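You operate a simulated robot arm through the tools that you are given. There is no shell and no other tool.

You are at the controls of a simulated robot arm. One attempt, no reset.

## Task
Torque the six cover bolts to 40 Nm in number order.
Fine: set the dial first and park the driver after.

The check looks at the end state, three seconds after you hand in, the way a careful person would. Anything else that was tipped, shoved, dropped, spilled or broken makes it a failure. Lids that push on must go on centred and level and be pressed home; caps that screw on are set level and turned clockwise until they are tight.

## Robot
A 7-joint arm with a two-finger parallel gripper, fixed in place. Base frame: the origin is at the foot of the arm, x ahead of it, y to its left, z up. Lengths are in mm, angles in degrees, forces in N, time in s.
Its first joint turns from -166.0 to 166.0 degrees. Payload 4.4 kg.
The TCP is the grasp point between the finger pads, 23 mm short of the fingertips. In the tool frame z runs along the fingers and y along their closing line. The gripper opens to 94 mm. The fingers are 38 mm wide and 10 mm thick; the gripper's body (54 by 96 mm) begins 39 mm behind the TCP.
Orientation is that of the tool frame in the base frame, as a unit quaternion [x, y, z, w]. With the fingers straight down and closing along the base's y, the tool's x points along the base's -x, its y along +y and its z along -z.

## Interface
- The arm moves only by the tool apply_moves. Its argument "steps" is a list of rows, each a list of 7 numbers: the shift along the tool's x, y, z in mm, then the turn, a rotation vector about the tool's x, y, z in degrees, then the finger opening in mm, from 0 to 94. In form: [[dx, dy, dz, rx, ry, rz, fingers], ...]. A call has 1 to 20 rows; each row shifts and turns the commanded pose from where the row before left it, along the tool's axes as they then stand. Each row takes 0.2 s and may step no farther than 50 mm and 8.6 degrees from the row before; otherwise, or with a gripper value out of range, the whole call is refused. A pose out of reach is approached as far as the arm can. The call stops where the force on the tool passes 40 N (or 10 N more than at its start, if that is more) or the arm is blocked; 0.2 s more then pass. The fingers move at their own pace (about 72 mm/s each) and stop on an object; they squeeze with about 26 N. The grip force told is the motor's: it shows also when the fingers shut on nothing. Time passes only in rows, and 0.2 s behind the last, so rows that do not move let the fingers close. The reply holds the time, the measured pose of the TCP, the force on the tool along the base axes, the opening and the grip force, in the units named above and with some noise, with the torque about the TCP (base axes, N m) and any sound that the robot's microphone picked up.
- Cameras (640 x 400 px; columns grow to the right, rows downward): "scene" is fixed at [400.2, 649.8, 1578.1]; the picture's right is [-0.66, -0.75, 0.00], its down [-0.66, 0.57, -0.49] and it looks along [0.37, -0.32, -0.87] (base axes); focal length 315 px, centre (320, 200). "wrist" rides on the gripper at [86, 16, -75] in the tool frame; the picture's right is [-0.18, 0.98, 0.00], its down [-0.58, -0.11, -0.81] and it looks along [-0.79, -0.15, 0.59] (tool axes); focal length 243 px, centre (320, 200). There is no depth. A picture from a camera that has moved, and an enlarged one, comes with that camera's place and axes in the base frame and with its lens.
- grab_frame(camera): a new picture of that camera. No time passes.
- enlarge(camera, box): a new picture of the part [left, top, right, bottom] of that camera's present view, enlarged. No time passes.
- sign_off(): hands the job in; it is judged then, once.

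Nothing tells you positions but the pictures and the camera data. Unless the task says otherwise, let go and move clear before handing in.

The tools are called after "Call:" as a command line: name --pt "numbers of a row" for each row, then --argument value for the rest, lists and objects as JSON in quotes. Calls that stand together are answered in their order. apply_moves: Moves the arm, as the interface text tells. Its arguments: {"type":"object","properties":{"steps":{"type":"array"}},"required":["steps"]} The other tools are called the same way: grab_frame (camera) takes a picture; enlarge (camera, box) takes an enlarged picture of a part of a camera's view; sign_off () hands the job in.

At the start:

```text
t: 0.0
eef_pos: [519.0, 119.8, 1143.0]
tcp_rot: [0.0, 1.0, 0.001, 0.001]
ft_force: [-0.3, -1.0, -0.7]
ft_torque: [0.0, 0.03, -0.02]
opening: 94.0
grip_force: 0.1
```

scene: 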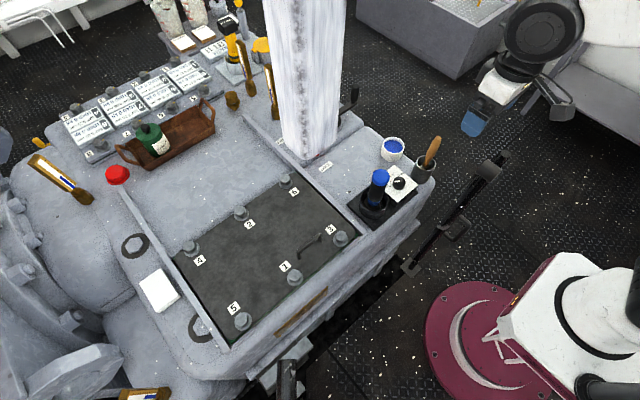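
wrist: 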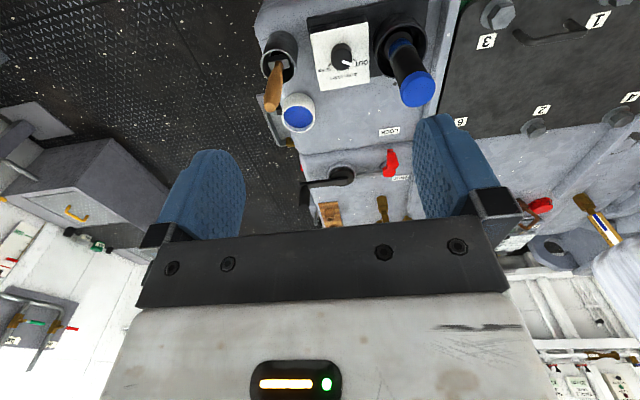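

I see a dark cover with six numbered bolts, a blue-handled driver in a holder next to a dial on a white card. I'll look closer before moving.

Call:
enlarge --camera "scene" --box '[340, 120, 460, 240]'

Call:
enlarge --camera "scene" --box '[160, 160, 380, 350]'

Call:
enlarge --camera "wrist" --box '[240, 0, 460, 140]'

Call:
enlarge --camera "wrist" --box '[420, 0, 640, 180]'

Call:
enlarge --camera "scene" --box '[20, 0, 320, 200]'

```text
3.33 times, centred on (400, 180) of scene
camera zoom: at [400.2, 649.8, 1578.1], right [-0.66, -0.75, 0.0], down [-0.66, 0.57, -0.49], along [0.37, -0.32, -0.87], focal length 1049 px, centre (53, 267)
```

zoom: 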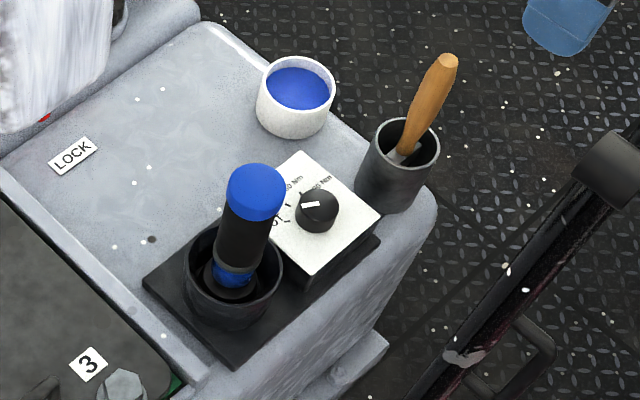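

```text
2.11 times, centred on (270, 255) of scene
camera zoom: at [400.2, 649.8, 1578.1], right [-0.66, -0.75, 0.0], down [-0.66, 0.57, -0.49], along [0.37, -0.32, -0.87], focal length 663 px, centre (425, 84)
```

zoom: 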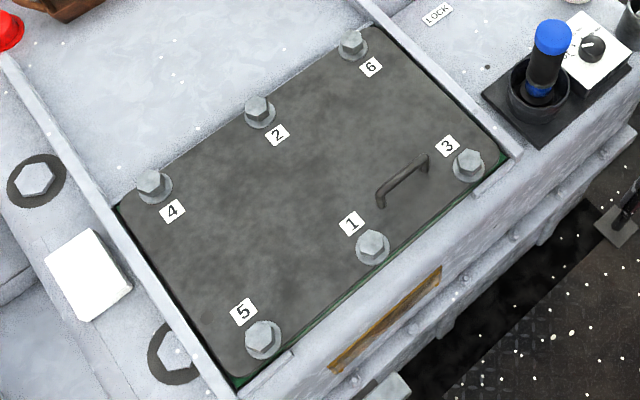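

```text
2.86 times, centred on (350, 70) of wrist
camera zoom: at [431.1, 136.3, 1217.6], right [0.18, 0.98, 0.0], down [0.58, -0.11, 0.81], along [0.79, -0.15, -0.59], focal length 693 px, centre (234, 571)
```

zoom: 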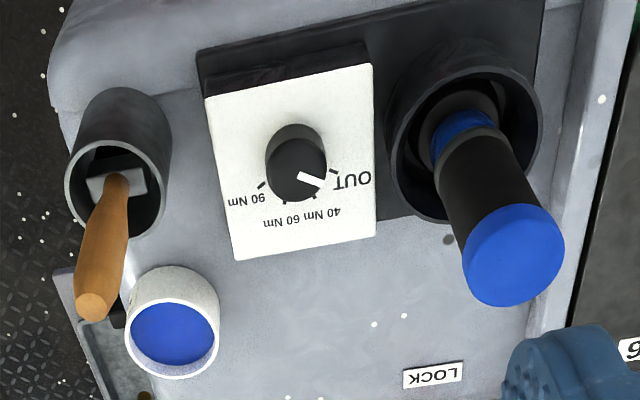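

```text
2.22 times, centred on (530, 90) of wrist
camera zoom: at [431.1, 136.3, 1217.6], right [0.18, 0.98, 0.0], down [0.58, -0.11, 0.81], along [0.79, -0.15, -0.59], focal length 539 px, centre (-147, 444)
```

zoom: 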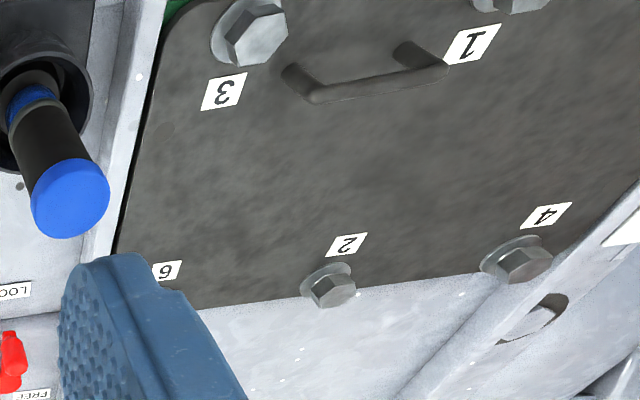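

```text
2.00 times, centred on (170, 100) of scene
camera zoom: at [400.2, 649.8, 1578.1], right [-0.66, -0.75, 0.0], down [-0.66, 0.57, -0.49], along [0.37, -0.32, -0.87], focal length 630 px, centre (620, 400)
```

zoom: 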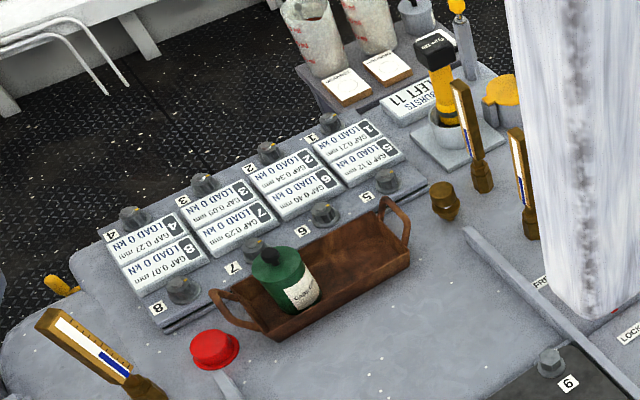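

The bench has the dial knob (pointer now at OUT) at about [625,139,777] and the driver standing in its holder with its cap at about [634,238,897]. I'll bring the wrist camera closer to read the dial and driver.

Call:
apply_moves --pt "5.75 5.9 30 0 0 0 94" --pt "5.75 5.9 30 0 0 0 94" --pt "5.75 5.9 30 0 0 0 94" --pt "5.75 5.9 30 0 0 0 94" --pt "5.75 5.9 30 0 0 0 94" --pt "5.75 5.9 30 0 0 0 94" --pt "5.75 5.9 30 0 0 0 94" --pt "5.75 5.9 30 0 0 0 94"

Call:
grab_frame --camera "wrist"

Call:
grab_frame --camera "scene"

```text
t: 1.8
eef_pos: [473.0, 167.1, 902.8]
tcp_rot: [0.0, 1.0, 0.0, 0.0]
ft_force: [0.5, 0.1, 0.7]
ft_torque: [0.05, -0.02, -0.03]
opening: 94.1
grip_force: 0.1
```

```text
taken
camera wrist: at [385.4, 182.8, 977.0], right [0.18, 0.98, 0.0], down [0.58, -0.11, 0.81], along [0.79, -0.15, -0.59], focal length 243 px, centre (320, 200)
```

wrist: 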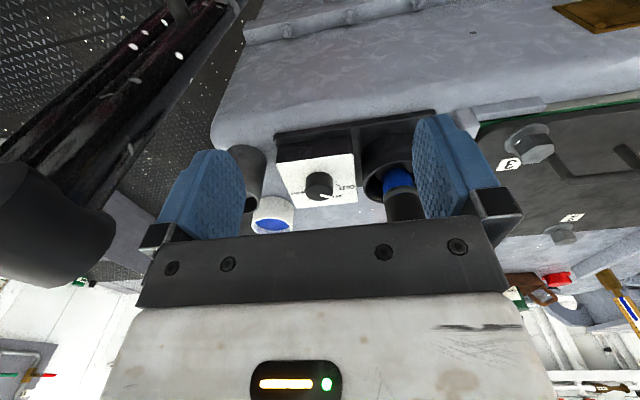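

```text
taken
```

scene: 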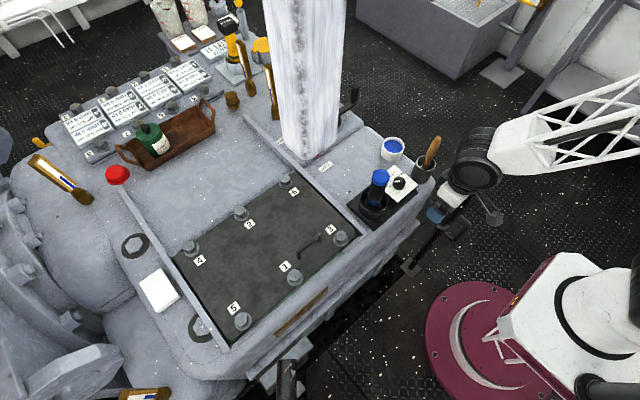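

The dial and driver are now in view between the fingers. I'll enlarge to read the dial markings, the driver and the bolts.

Call:
enlarge --camera "wrist" --box '[240, 120, 440, 245]'

Call:
enlarge --camera "wrist" --box '[280, 160, 360, 210]'

Call:
enlarge --camera "scene" --box '[350, 150, 440, 240]'

Call:
enlarge --camera "scene" --box '[270, 80, 370, 180]'

```text
3.20 times, centred on (340, 182) of wrist
camera zoom: at [385.4, 182.8, 977.0], right [0.18, 0.98, 0.0], down [0.58, -0.11, 0.81], along [0.79, -0.15, -0.59], focal length 776 px, centre (256, 256)
```

zoom: 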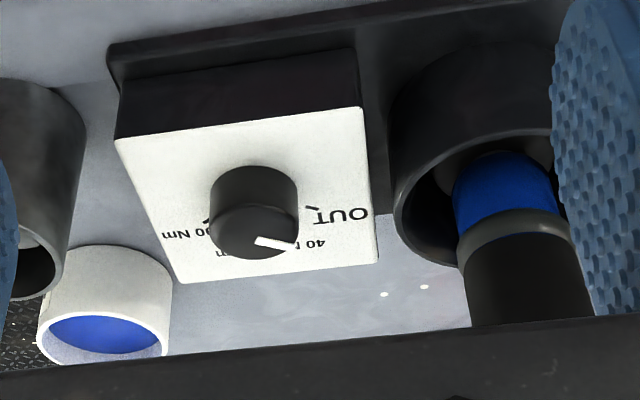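

```text
8.00 times, centred on (320, 185) of wrist
camera zoom: at [385.4, 182.8, 977.0], right [0.18, 0.98, 0.0], down [0.58, -0.11, 0.81], along [0.79, -0.15, -0.59], focal length 1941 px, centre (320, 320)
```

zoom: 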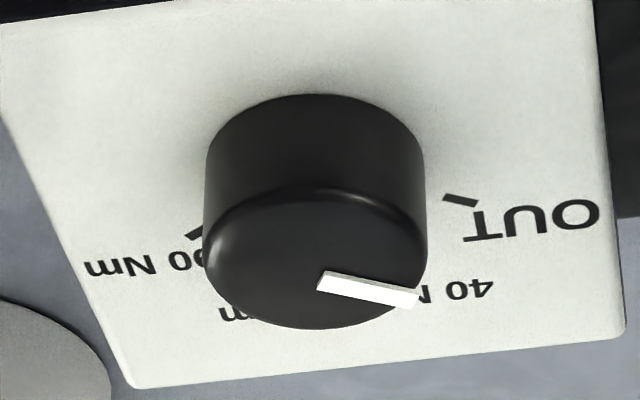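

```text
4.44 times, centred on (395, 195) of scene
camera zoom: at [400.2, 649.8, 1578.1], right [-0.66, -0.75, 0.0], down [-0.66, 0.57, -0.49], along [0.37, -0.32, -0.87], focal length 1399 px, centre (-13, 222)
```

zoom: 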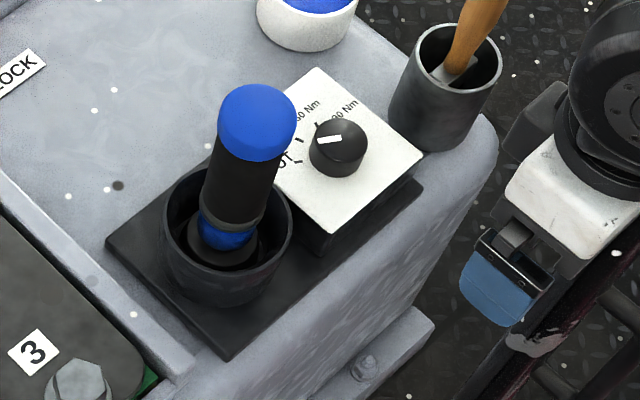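

```text
4.00 times, centred on (320, 130) of scene
camera zoom: at [400.2, 649.8, 1578.1], right [-0.66, -0.75, 0.0], down [-0.66, 0.57, -0.49], along [0.37, -0.32, -0.87], focal length 1259 px, centre (320, 480)
```

zoom: 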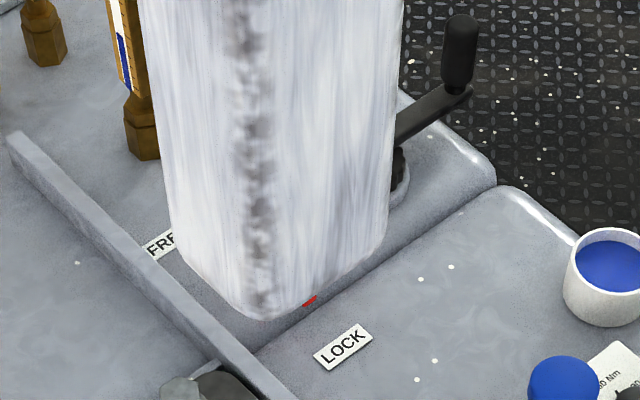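

The knob is about 36 mm across with its top near [628,137,784]; the pointer sits on OUT, and 40 Nm lies about 40° clockwise from there, seen from above. Next I'll go above the knob with the fingers partly open.

Call:
apply_moves --pt "-31 -6 0 0 0 0 60" --pt "-31 -6 0 0 0 0 60" --pt "-31 -6 0 0 0 0 60" --pt "-31 -6 0 0 0 0 60" --pt "-31 -6 0 0 0 0 60" --pt "0 0 25 0 0 0 60" --pt "0 0 25 0 0 0 60"

Call:
grab_frame --camera "wrist"

Call:
enlarge --camera "wrist" --box '[240, 60, 400, 160]'

Call:
grab_frame --camera "scene"

```text
t: 3.4
eef_pos: [627.3, 137.6, 854.1]
tcp_rot: [0.0, 1.0, 0.0, 0.001]
ft_force: [-1.0, -0.2, 0.5]
ft_torque: [-0.01, 0.01, 0.01]
opening: 60.2
grip_force: 0.0
```

```text
taken
camera wrist: at [539.5, 153.5, 927.9], right [0.18, 0.98, 0.0], down [0.58, -0.11, 0.81], along [0.79, -0.15, -0.59], focal length 243 px, centre (320, 200)
```

wrist: 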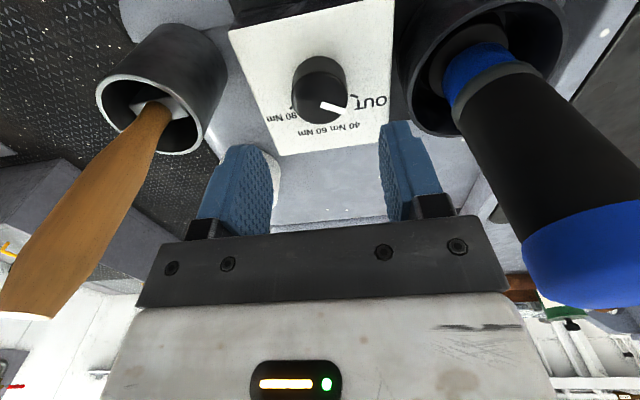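

```text
4.00 times, centred on (320, 110) of wrist
camera zoom: at [539.5, 153.5, 927.9], right [0.18, 0.98, 0.0], down [0.58, -0.11, 0.81], along [0.79, -0.15, -0.59], focal length 970 px, centre (320, 560)
```

zoom: 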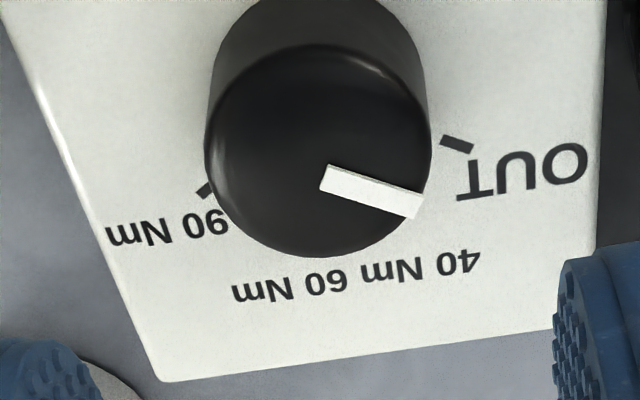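

```text
taken
```

scene: 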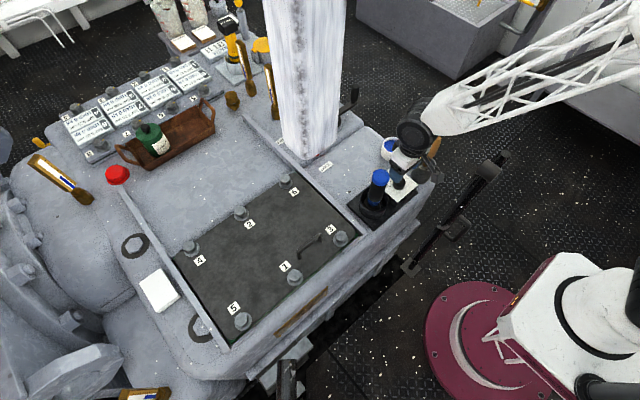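

The pointer is confirmed at OUT, in line with its tick. I'll lower the fingers around the knob in steps and close gently.

Call:
apply_moves --pt "0 0 20 0 0 0 60" --pt "0 0 20 0 0 0 60" --pt "0 0 12 0 0 0 60" --pt "0 0 4 0 0 0 60" --pt "0 0 2 0 0 0 60" --pt "0 0 2 0 0 0 60"

Call:
grab_frame --camera "wrist"

```text
t: 4.8
eef_pos: [627.7, 137.1, 793.7]
tcp_rot: [0.001, 1.0, 0.0, 0.0]
ft_force: [0.8, 0.4, -0.4]
ft_torque: [0.0, 0.04, 0.01]
opening: 60.1
grip_force: 0.0
```

```text
taken
camera wrist: at [539.6, 153.4, 867.9], right [0.18, 0.98, 0.0], down [0.58, -0.11, 0.81], along [0.79, -0.15, -0.59], focal length 243 px, centre (320, 200)
```

wrist: 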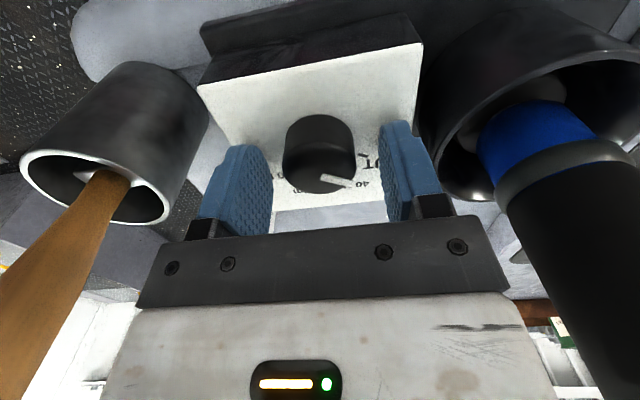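

The knob sits centred between the fingers. I'll close on it.

Call:
apply_moves --pt "0 0 0 0 0 0 30" --pt "0 0 0 0 0 0 30" --pt "0 0 0 0 0 0 30"

Call:
enlarge --camera "wrist" --box '[240, 100, 400, 200]'

```text
t: 5.6
eef_pos: [627.6, 137.8, 794.2]
tcp_rot: [0.0, 1.0, 0.0, 0.0]
ft_force: [1.8, 2.4, -1.1]
ft_torque: [0.06, -0.09, 0.0]
opening: 35.2
grip_force: 44.2
```

```text
4.00 times, centred on (320, 150) of wrist
camera zoom: at [539.7, 153.5, 867.8], right [0.18, 0.98, 0.0], down [0.58, -0.11, 0.81], along [0.79, -0.15, -0.59], focal length 970 px, centre (320, 400)
```

zoom: 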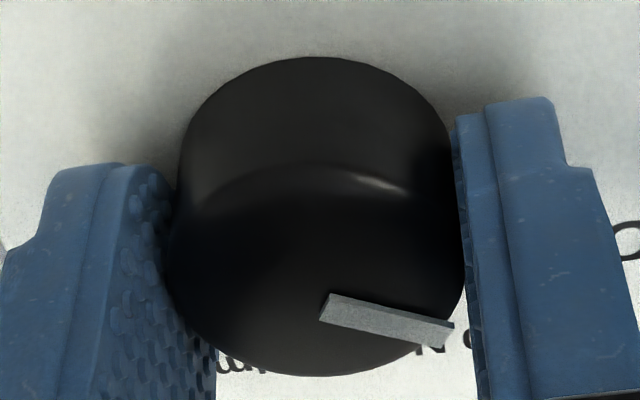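

The knob is held at 35 mm. I'll turn it clockwise (seen from above) a bit at a time and watch the pointer.

Call:
apply_moves --pt "0 0 0 0 0 5 30" --pt "0 0 0 0 0 5 30" --pt "0 0 0 0 0 5 30" --pt "0 0 0 0 0 5 30"

Call:
enlarge --camera "wrist" --box '[240, 100, 400, 200]'

```text
t: 6.6
eef_pos: [627.2, 136.0, 793.3]
tcp_rot: [0.174, 0.985, 0.0, 0.0]
ft_force: [-6.9, -36.5, 13.8]
ft_torque: [-0.84, 0.39, 0.07]
opening: 35.3
grip_force: 44.8
```

```text
4.00 times, centred on (320, 150) of wrist
camera zoom: at [550.4, 181.5, 867.9], right [0.51, 0.86, 0.0], down [0.51, -0.3, 0.81], along [0.69, -0.41, -0.59], focal length 970 px, centre (320, 400)
```

zoom: 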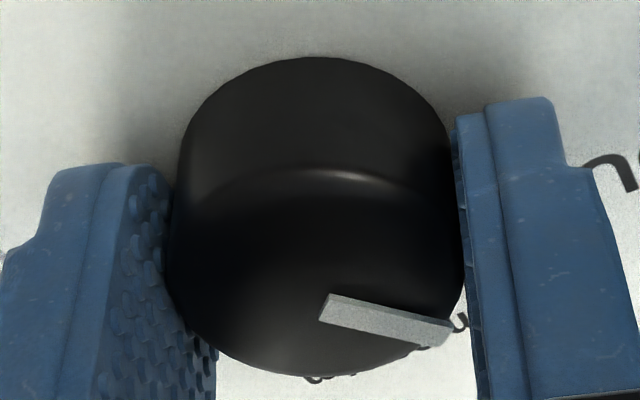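

The knob turns with the fingers, but there's a 36 N side load because my grip axis is a few mm off the knob's axis. I'll relax that offset and then turn the rest about the true axis.

Call:
apply_moves --pt "0 -0.9 0 0 0 0 30" --pt "0 -0.9 0 0 0 0 30" --pt "0 0 0 0 0 0 30"

```text
t: 7.4
eef_pos: [627.3, 135.1, 794.5]
tcp_rot: [0.173, 0.985, 0.0, 0.0]
ft_force: [1.7, 11.0, 4.4]
ft_torque: [0.29, 0.05, -0.03]
opening: 35.0
grip_force: 45.6
```

Call:
apply_moves --pt "0 0 0 0 0 5 30" --pt "0 -0.3 0 0 0 5 30" --pt "0 -0.35 0 0 0 5 30" --pt "0 -0.35 0 0 0 5 30"

Call:
grab_frame --camera "wrist"

Call:
enlarge --camera "wrist" --box '[240, 100, 400, 200]'

Call:
enlarge --camera "scene" --box '[350, 150, 440, 240]'

```text
t: 8.5
eef_pos: [626.7, 135.6, 794.4]
tcp_rot: [0.342, 0.94, 0.0, 0.001]
ft_force: [-2.6, 13.6, -1.4]
ft_torque: [0.3, 0.04, -0.04]
opening: 35.0
grip_force: 45.3
stopped in row 4: the force on the tool passed its limit at 41 N (the readings are from after the stop); the commanded pose is now the measured one
```

```text
taken
camera wrist: at [569.6, 203.7, 867.8], right [0.77, 0.64, 0.0], down [0.37, -0.46, 0.81], along [0.51, -0.62, -0.59], focal length 243 px, centre (320, 200)
```

wrist: 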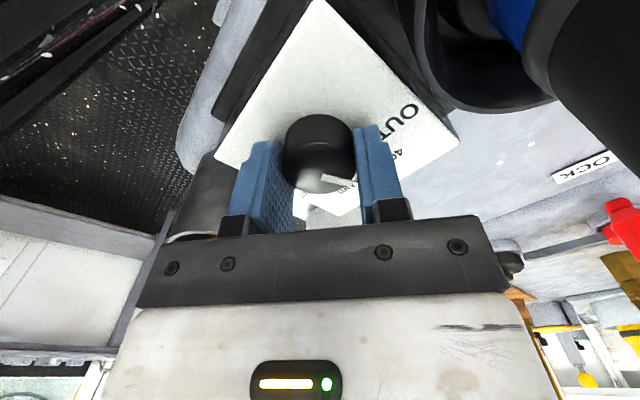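

```text
4.00 times, centred on (320, 150) of wrist
camera zoom: at [569.6, 203.7, 867.8], right [0.77, 0.64, 0.0], down [0.37, -0.46, 0.81], along [0.51, -0.62, -0.59], focal length 970 px, centre (320, 400)
```

zoom: 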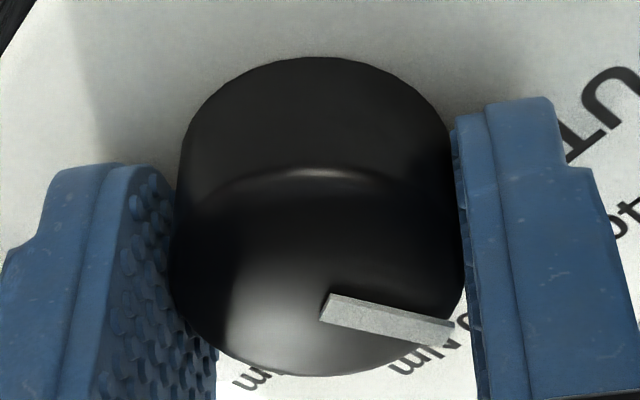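

```text
4.44 times, centred on (395, 195) of scene
camera zoom: at [400.2, 649.8, 1578.1], right [-0.66, -0.75, 0.0], down [-0.66, 0.57, -0.49], along [0.37, -0.32, -0.87], focal length 1399 px, centre (-13, 222)
```

zoom: 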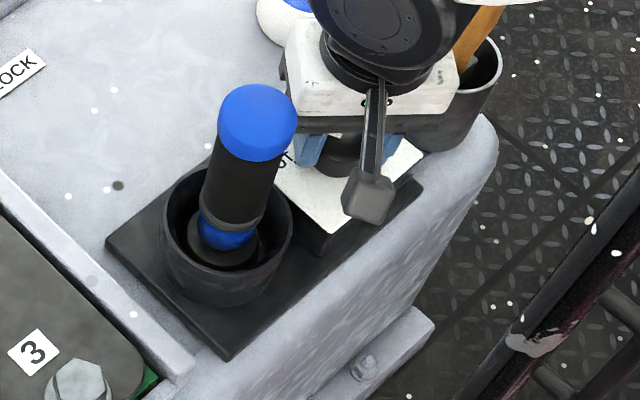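

Total turn is now 40°. I'll let go, lift straight up, and check the pointer against the 40 Nm tick.

Call:
apply_moves --pt "0 0 0 0 0 0 60" --pt "0 0 0 0 0 0 60" --pt "0 0 -20 0 0 0 60" --pt "0 0 -20 0 0 0 60" --pt "0 0 -20 0 0 0 60"

Call:
enlarge --camera "wrist" --box '[240, 60, 400, 160]'

Call:
enlarge --camera "scene" --box '[350, 150, 440, 240]'

```text
t: 9.7
eef_pos: [626.1, 134.3, 853.9]
tcp_rot: [0.342, 0.94, 0.001, 0.0]
ft_force: [0.2, 0.8, 0.1]
ft_torque: [0.01, -0.03, 0.0]
opening: 60.1
grip_force: 0.1
```

```text
4.00 times, centred on (320, 110) of wrist
camera zoom: at [569.5, 203.1, 927.6], right [0.77, 0.64, 0.0], down [0.38, -0.46, 0.81], along [0.51, -0.62, -0.59], focal length 970 px, centre (320, 560)
```

zoom: 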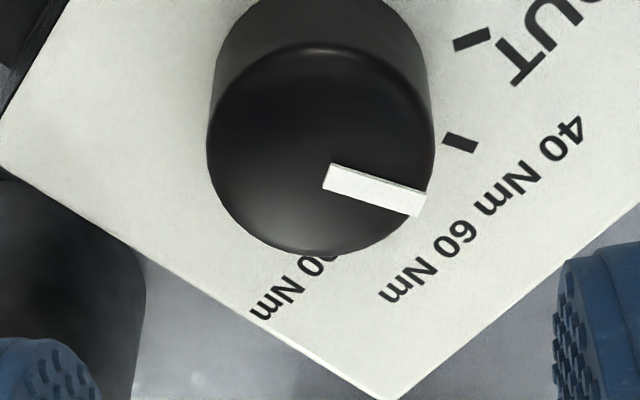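

```text
4.44 times, centred on (395, 195) of scene
camera zoom: at [400.2, 649.8, 1578.1], right [-0.66, -0.75, 0.0], down [-0.66, 0.57, -0.49], along [0.37, -0.32, -0.87], focal length 1399 px, centre (-13, 222)
```

zoom: 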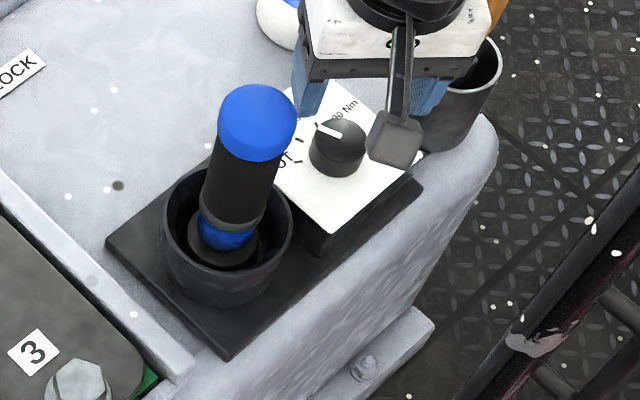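

The pointer now lines up exactly with the 40 Nm tick. Next I'll back off, square the wrist and inspect the driver.

Call:
apply_moves --pt "0 0 -35 0 0 0 60" --pt "0 0 -35 0 0 0 60" --pt "0 0 0 0 0 -8 60" --pt "0 0 0 0 0 -8 60" --pt "0 0 0 0 0 -8 60" --pt "0 0 0 0 0 -8 60" --pt "0 0 0 0 0 -8 60" --pt "40 30 0 0 0 0 94" --pt "40 40 0 0 0 0 94" --pt "20 40 30 0 0 0 94" --pt "0 10 0 0 0 0 94"

Call:
grab_frame --camera "wrist"

Call:
enlarge --camera "wrist" --box '[240, 120, 400, 240]'

Call:
enlarge --camera "scene" --box '[350, 150, 440, 240]'

```text
refused: row 9 steps farther than a row can; nothing moved
```

```text
taken
camera wrist: at [569.5, 203.1, 927.6], right [0.77, 0.64, 0.0], down [0.38, -0.46, 0.81], along [0.51, -0.62, -0.59], focal length 243 px, centre (320, 200)
```

wrist: 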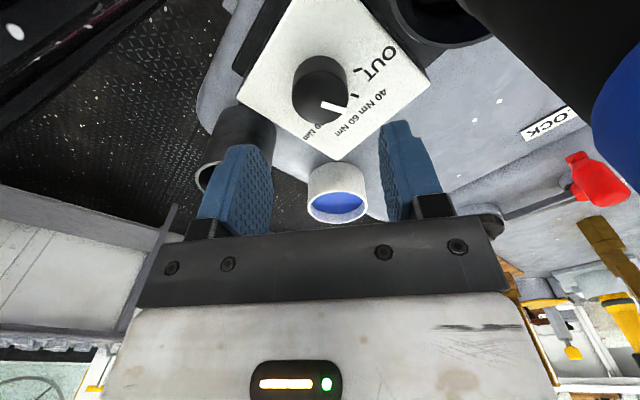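

```text
3.33 times, centred on (320, 180) of wrist
camera zoom: at [569.5, 203.1, 927.6], right [0.77, 0.64, 0.0], down [0.38, -0.46, 0.81], along [0.51, -0.62, -0.59], focal length 809 px, centre (320, 267)
```

zoom: 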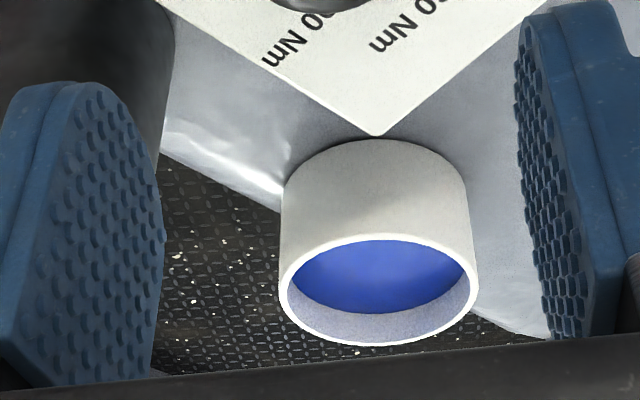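

```text
4.44 times, centred on (395, 195) of scene
camera zoom: at [400.2, 649.8, 1578.1], right [-0.66, -0.75, 0.0], down [-0.66, 0.57, -0.49], along [0.37, -0.32, -0.87], focal length 1399 px, centre (-13, 222)
```

zoom: 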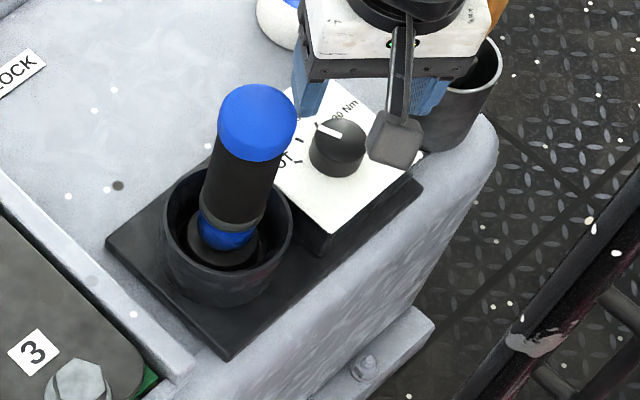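

The last call was refused because one row was too long, so nothing moved. I'll repeat it with shorter rows: lift, un-rotate, then step back to view the driver.

Call:
apply_moves --pt "0 0 -35 0 0 0 60" --pt "0 0 -35 0 0 0 60" --pt "0 0 0 0 0 -8 60" --pt "0 0 0 0 0 -8 60" --pt "0 0 0 0 0 -8 60" --pt "0 0 0 0 0 -8 60" --pt "0 0 0 0 0 -8 60" --pt "30 10 0 0 0 0 94" --pt "30 30 0 0 0 0 94" --pt "20 40 10 0 0 0 94" --pt "0 40 20 0 0 0 94"

Call:
grab_frame --camera "wrist"

Call:
enlarge --camera "wrist" --box '[240, 100, 400, 220]'

Call:
enlarge --camera "scene" --box '[350, 150, 440, 240]'

```text
t: 12.1
eef_pos: [546.0, 255.4, 894.0]
tcp_rot: [0.0, 1.0, 0.0, 0.001]
ft_force: [0.6, 0.2, -0.9]
ft_torque: [-0.01, 0.01, -0.01]
opening: 94.0
grip_force: 0.0
```

```text
taken
camera wrist: at [459.2, 271.6, 968.4], right [0.18, 0.98, 0.0], down [0.58, -0.11, 0.81], along [0.79, -0.15, -0.59], focal length 243 px, centre (320, 200)
```

wrist: 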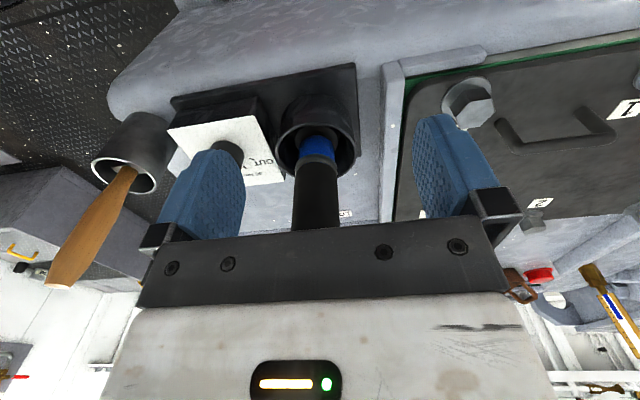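

```text
3.33 times, centred on (320, 160) of wrist
camera zoom: at [459.2, 271.6, 968.4], right [0.18, 0.98, 0.0], down [0.58, -0.11, 0.81], along [0.79, -0.15, -0.59], focal length 809 px, centre (320, 333)
```

zoom: 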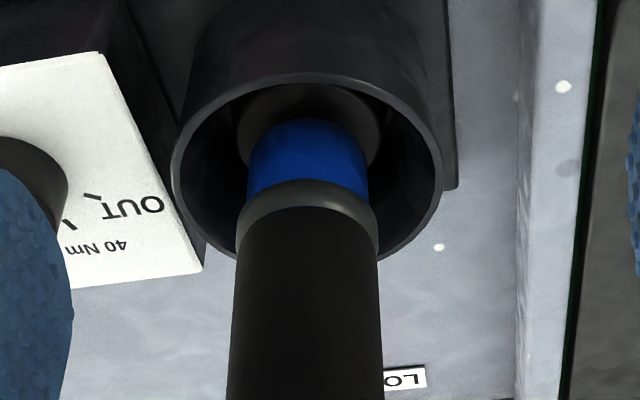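

```text
4.44 times, centred on (395, 195) of scene
camera zoom: at [400.2, 649.8, 1578.1], right [-0.66, -0.75, 0.0], down [-0.66, 0.57, -0.49], along [0.37, -0.32, -0.87], focal length 1399 px, centre (-13, 222)
```

zoom: 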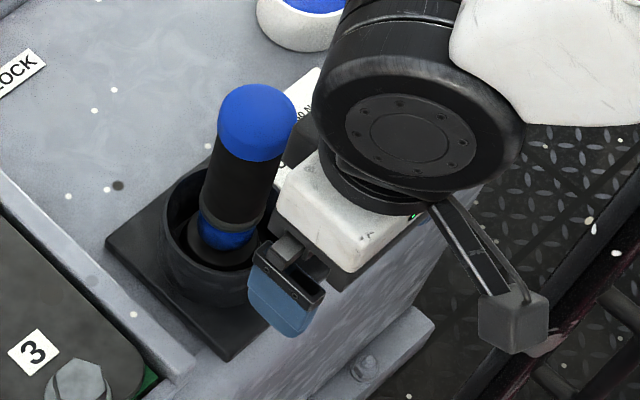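

The driver stands upright in its cup, axis about [635,235.5], handle about 40 mm across, cap top near z 897. Some bolts look far from the base, so I'll get a high view over the cover to fix the bolt positions.

Call:
apply_moves --pt "0 0 -40 0 0 0 94" --pt "0 0 -40 0 0 0 94" --pt "0 0 -40 0 0 0 94" --pt "0 25 -36 0 0 0 94" --pt "-3 40 0 0 0 0 94" --pt "-3 40 0 0 0 0 94" --pt "-3 40 0 0 0 0 94" --pt "-3 40 0 0 0 0 94" --pt "-2 40 0 0 0 0 94"

Call:
grab_frame --camera "wrist"

Call:
grab_frame --camera "scene"

```text
t: 14.1
eef_pos: [560.3, 482.7, 1051.0]
tcp_rot: [-0.001, 1.0, 0.001, 0.001]
ft_force: [-0.4, 0.3, 0.2]
ft_torque: [0.0, 0.01, 0.01]
opening: 94.0
grip_force: 0.0
```

```text
taken
camera wrist: at [472.7, 497.8, 1123.8], right [0.18, 0.98, 0.0], down [0.58, -0.11, 0.81], along [0.79, -0.15, -0.59], focal length 243 px, centre (320, 200)
```

wrist: 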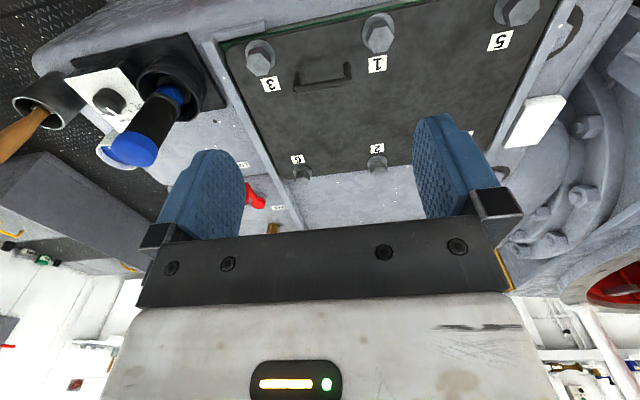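

```text
taken
```

scene: 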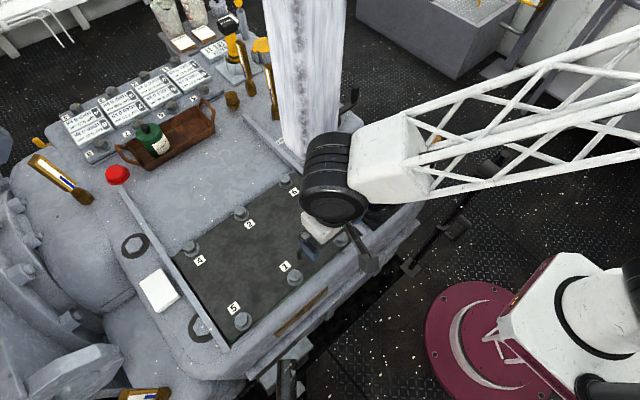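

The bolts form a grid at about x≈616 and 868, y≈384, 546 and 712, with heads near z 770. Bolts 2 and 4 may be beyond straight-down reach, so I'll test the reach in free air above bolt 2.

Call:
apply_moves --pt "-38.6 8 12 0 0 0 94" --pt "-38.6 8 12 0 0 0 94" --pt "-38.6 8 12 0 0 0 94" --pt "-38.6 8 12 0 0 0 94" --pt "-38.6 8 12 0 0 0 94" --pt "-38.6 8 12 0 0 0 94" --pt "-38.6 8 12 0 0 0 94" --pt "-38.6 8 12 0 0 0 94"

Call:
grab_frame --camera "wrist"

Call:
grab_frame --camera "scene"

```text
t: 15.9
eef_pos: [870.1, 544.3, 953.7]
tcp_rot: [0.0, 1.0, 0.0, 0.001]
ft_force: [0.2, 0.0, 1.5]
ft_torque: [0.01, 0.0, 0.01]
opening: 94.3
grip_force: 0.0
```

```text
taken
camera wrist: at [782.6, 560.9, 1027.7], right [0.18, 0.98, 0.0], down [0.58, -0.11, 0.81], along [0.79, -0.15, -0.59], focal length 243 px, centre (320, 200)
```

wrist: 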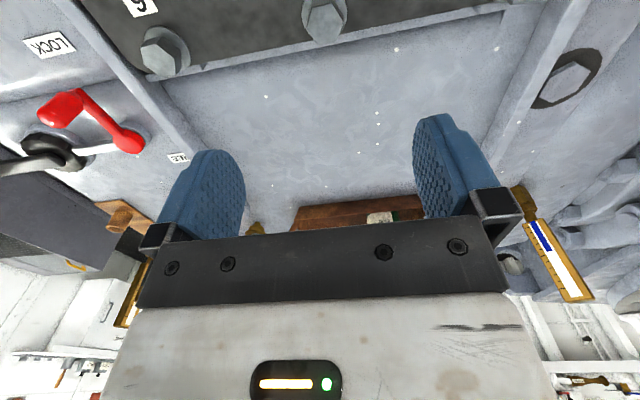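

```text
taken
```

scene: 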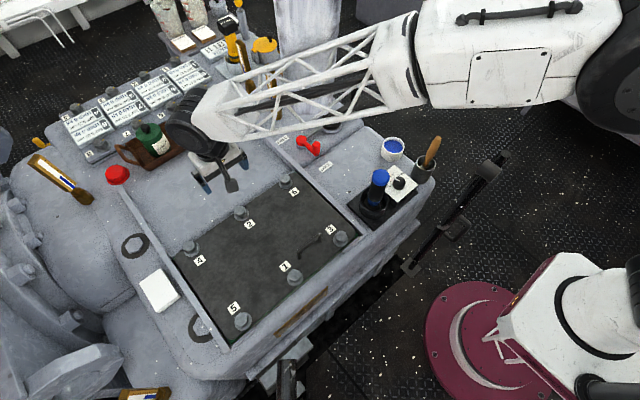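

The arm reached [870,544,954] straight down, so bolt 2 is fine. But the white column looks different in the scene now, so I'll check whether I touched anything.

Call:
enlarge --camera "scene" --box '[220, 0, 400, 180]'

Call:
enlarge --camera "wrist" --box '[0, 0, 240, 180]'

```text
2.22 times, centred on (310, 90) of scene
camera zoom: at [400.2, 649.8, 1578.1], right [-0.66, -0.75, 0.0], down [-0.66, 0.57, -0.49], along [0.37, -0.32, -0.87], focal length 700 px, centre (342, 444)
```

zoom: 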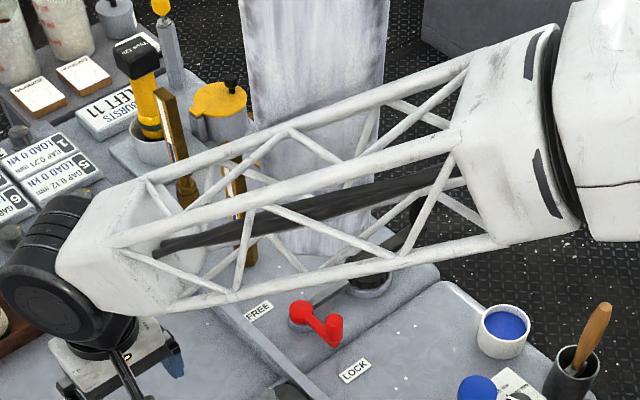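

```text
2.22 times, centred on (120, 90) of wrist
camera zoom: at [782.6, 560.9, 1027.7], right [0.18, 0.98, 0.0], down [0.58, -0.11, 0.81], along [0.79, -0.15, -0.59], focal length 539 px, centre (764, 444)
```

zoom: 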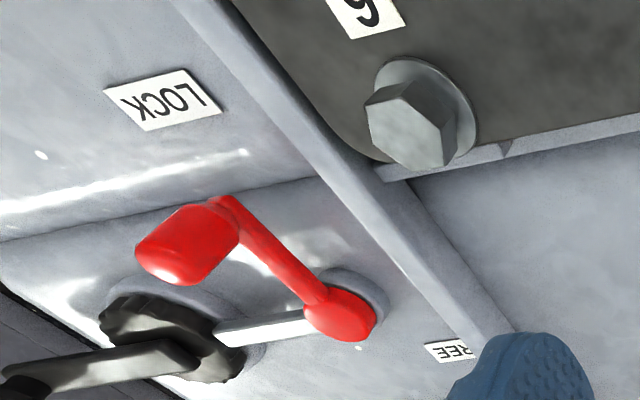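

Call:
enlarge --camera "scene" --box '[255, 0, 375, 130]'

Call:
enlarge --camera "scene" --box '[160, 60, 300, 200]'

```text
3.08 times, centred on (315, 65) of scene
camera zoom: at [400.2, 649.8, 1578.1], right [-0.66, -0.75, 0.0], down [-0.66, 0.57, -0.49], along [0.37, -0.32, -0.87], focal length 968 px, centre (335, 615)
```

zoom: 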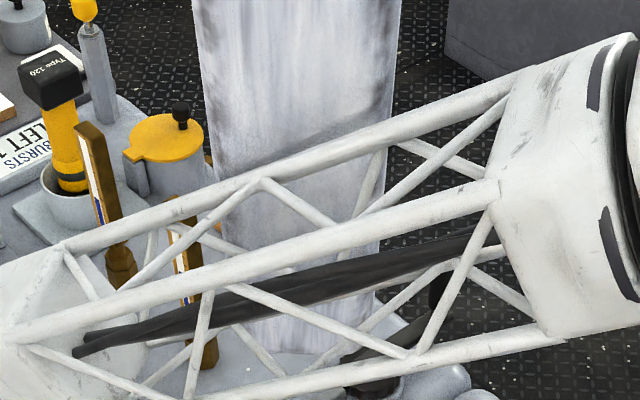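

```text
2.86 times, centred on (230, 130) of scene
camera zoom: at [400.2, 649.8, 1578.1], right [-0.66, -0.75, 0.0], down [-0.66, 0.57, -0.49], along [0.37, -0.32, -0.87], focal length 899 px, centre (577, 400)
```

zoom: 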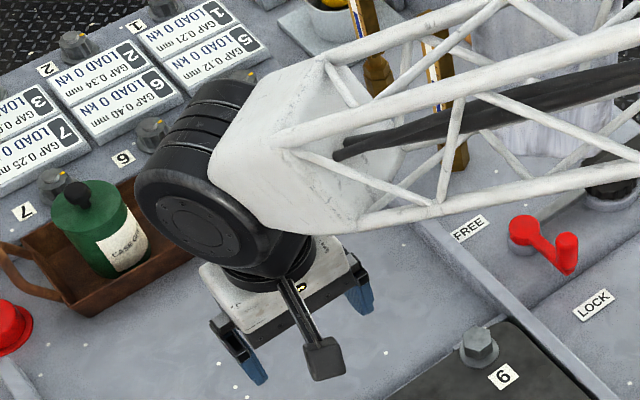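

Looking again, the white column hangs or stands behind where my forearm now is, and it appears displaced from where it was. I'll back out along the same path before doing anything else and look at it properly.

Call:
apply_moves --pt "38.6 -8 -12 0 0 0 94" --pt "38.6 -8 -12 0 0 0 94" --pt "38.6 -8 -12 0 0 0 94" --pt "38.6 -8 -12 0 0 0 94"

Call:
grab_frame --camera "scene"

Call:
apply_moves --pt "38.6 -8 -12 0 0 0 94" --pt "38.6 -8 -12 0 0 0 94" --pt "38.6 -8 -12 0 0 0 94" --pt "38.6 -8 -12 0 0 0 94"

Call:
grab_frame --camera "scene"

```text
t: 16.9
eef_pos: [715.6, 513.0, 1002.0]
tcp_rot: [0.0, 1.0, 0.001, 0.0]
ft_force: [0.4, -0.1, 0.0]
ft_torque: [-0.01, 0.01, 0.02]
opening: 94.1
grip_force: 0.2
```

```text
taken
```

scene: 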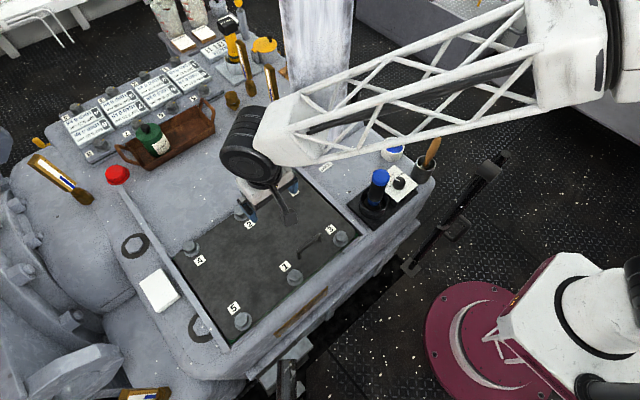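

```text
t: 17.9
eef_pos: [560.1, 478.7, 1049.2]
tcp_rot: [-0.001, 1.0, 0.001, 0.001]
ft_force: [-0.1, -0.3, -0.3]
ft_torque: [0.02, 0.01, -0.03]
opening: 94.1
grip_force: 0.1
```

```text
taken
```

scene: 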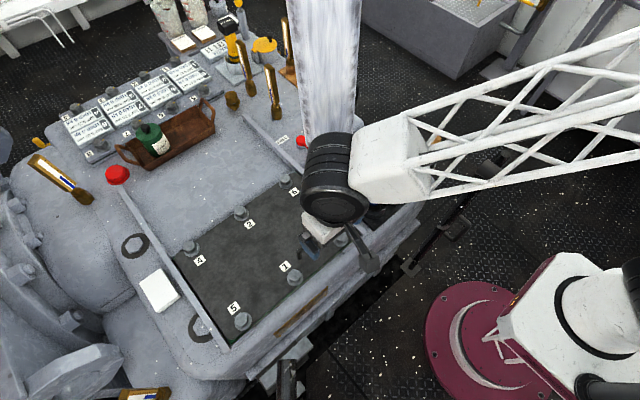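

The column has shifted to the right and now stands apart from the arm, so it may be hanging and swaying. I'll hold still and watch it.

Call:
apply_moves --pt "0 0 0 0 0 0 94" --pt "0 0 0 0 0 0 94" --pt "0 0 0 0 0 0 94"

Call:
grab_frame --camera "scene"

Call:
apply_moves --pt "0 0 0 0 0 0 94" --pt "0 0 0 0 0 0 94" --pt "0 0 0 0 0 0 94" --pt "0 0 0 0 0 0 94" --pt "0 0 0 0 0 0 94" --pt "0 0 0 0 0 0 94"

Call:
grab_frame --camera "scene"

```text
t: 18.7
eef_pos: [561.3, 480.7, 1049.8]
tcp_rot: [0.0, 1.0, 0.0, 0.001]
ft_force: [-0.1, -0.4, -0.2]
ft_torque: [0.03, -0.05, 0.01]
opening: 94.1
grip_force: 0.2
```

```text
taken
```

scene: 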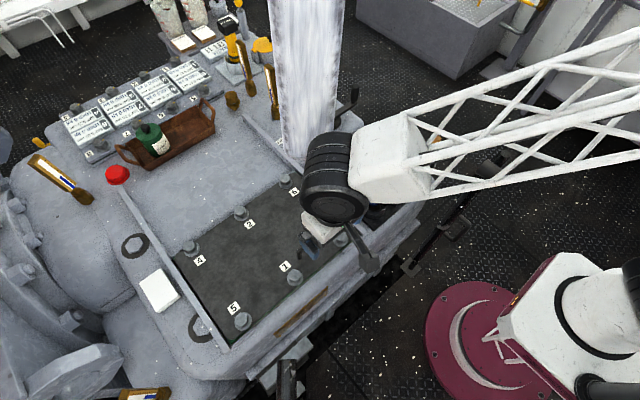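

```text
t: 20.1
eef_pos: [560.0, 481.0, 1048.3]
tcp_rot: [0.0, 1.0, 0.0, 0.0]
ft_force: [0.5, 1.4, 0.0]
ft_torque: [-0.02, 0.02, 0.0]
opening: 94.2
grip_force: 0.0
```

```text
taken
```

scene: 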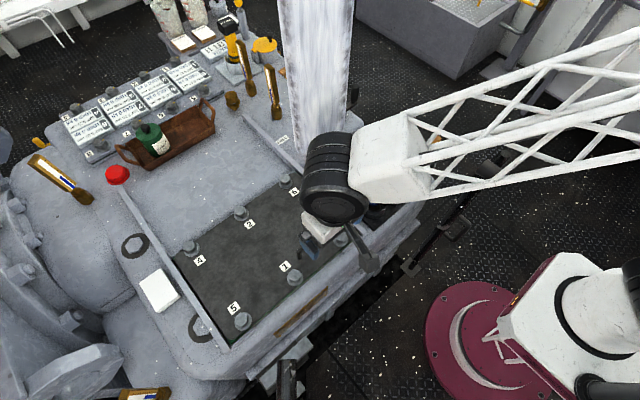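

It is a hanging strip that swings and settles back, so I brushed it with the forearm. I need to know where it hangs so I can avoid it, so I'll tilt the wrist camera up to look at it.

Call:
apply_moves --pt "0 0 0 0 -8 0 94" --pt "0 0 0 0 -8 0 94" --pt "0 0 0 0 -8 0 94" --pt "0 0 0 0 -8 0 94" --pt "0 0 0 0 0 8 94" --pt "0 0 0 0 0 8 94" --pt "0 0 0 0 0 0 94"

Call:
grab_frame --camera "wrist"

Call:
grab_frame --camera "scene"

```text
t: 21.7
eef_pos: [560.5, 479.9, 1049.5]
tcp_rot: [0.133, 0.952, 0.04, 0.274]
ft_force: [-1.0, 0.1, -0.3]
ft_torque: [-0.01, -0.02, 0.01]
opening: 94.1
grip_force: 0.0
```

```text
taken
camera wrist: at [452.8, 519.7, 1070.7], right [0.38, 0.89, 0.24], down [0.02, -0.27, 0.96], along [0.92, -0.36, -0.12], focal length 243 px, centre (320, 200)
```

wrist: 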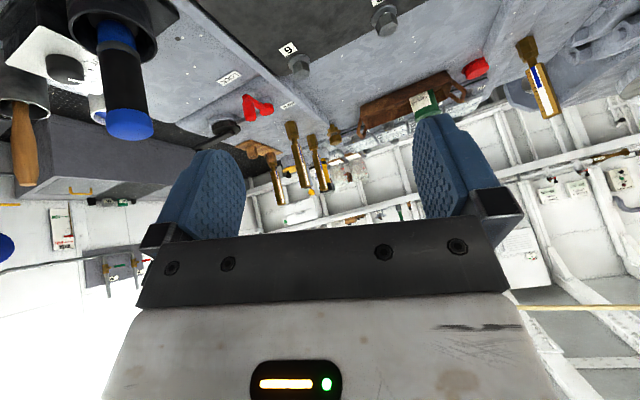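

```text
taken
```

scene: 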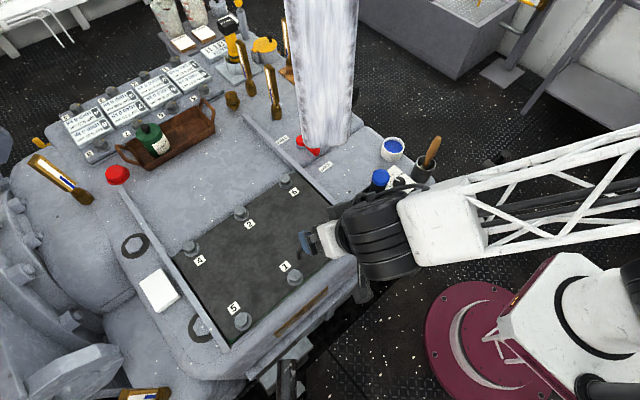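

The strip isn't visible at this height, so its lower end must be above about z 1040. I'll tilt up further to see it.

Call:
apply_moves --pt "0 0 0 0 -8 0 94" --pt "0 0 0 0 -8 0 94" --pt "0 0 0 0 -8 0 94" --pt "0 0 0 0 0 0 94"

Call:
grab_frame --camera "wrist"

Call:
grab_frame --camera "scene"

```text
t: 22.7
eef_pos: [559.7, 479.8, 1049.3]
tcp_rot: [0.138, 0.874, 0.011, 0.466]
ft_force: [-1.0, 0.1, 0.0]
ft_torque: [0.0, -0.01, -0.03]
opening: 93.8
grip_force: 0.0
```

```text
taken
camera wrist: at [456.2, 526.2, 1023.8], right [0.33, 0.9, 0.29], down [-0.38, -0.16, 0.91], along [0.87, -0.41, 0.29], focal length 243 px, centre (320, 200)
```

wrist: 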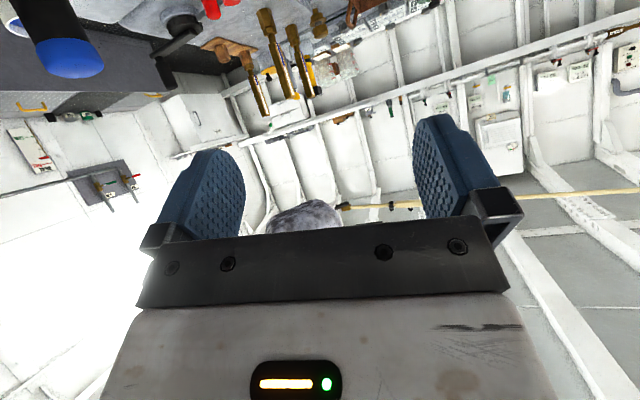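

```text
taken
```

scene: 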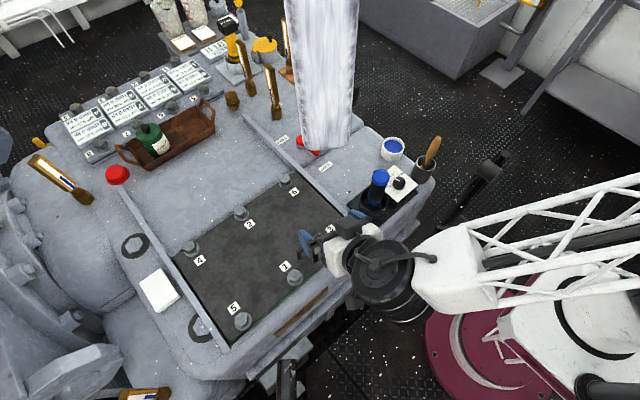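

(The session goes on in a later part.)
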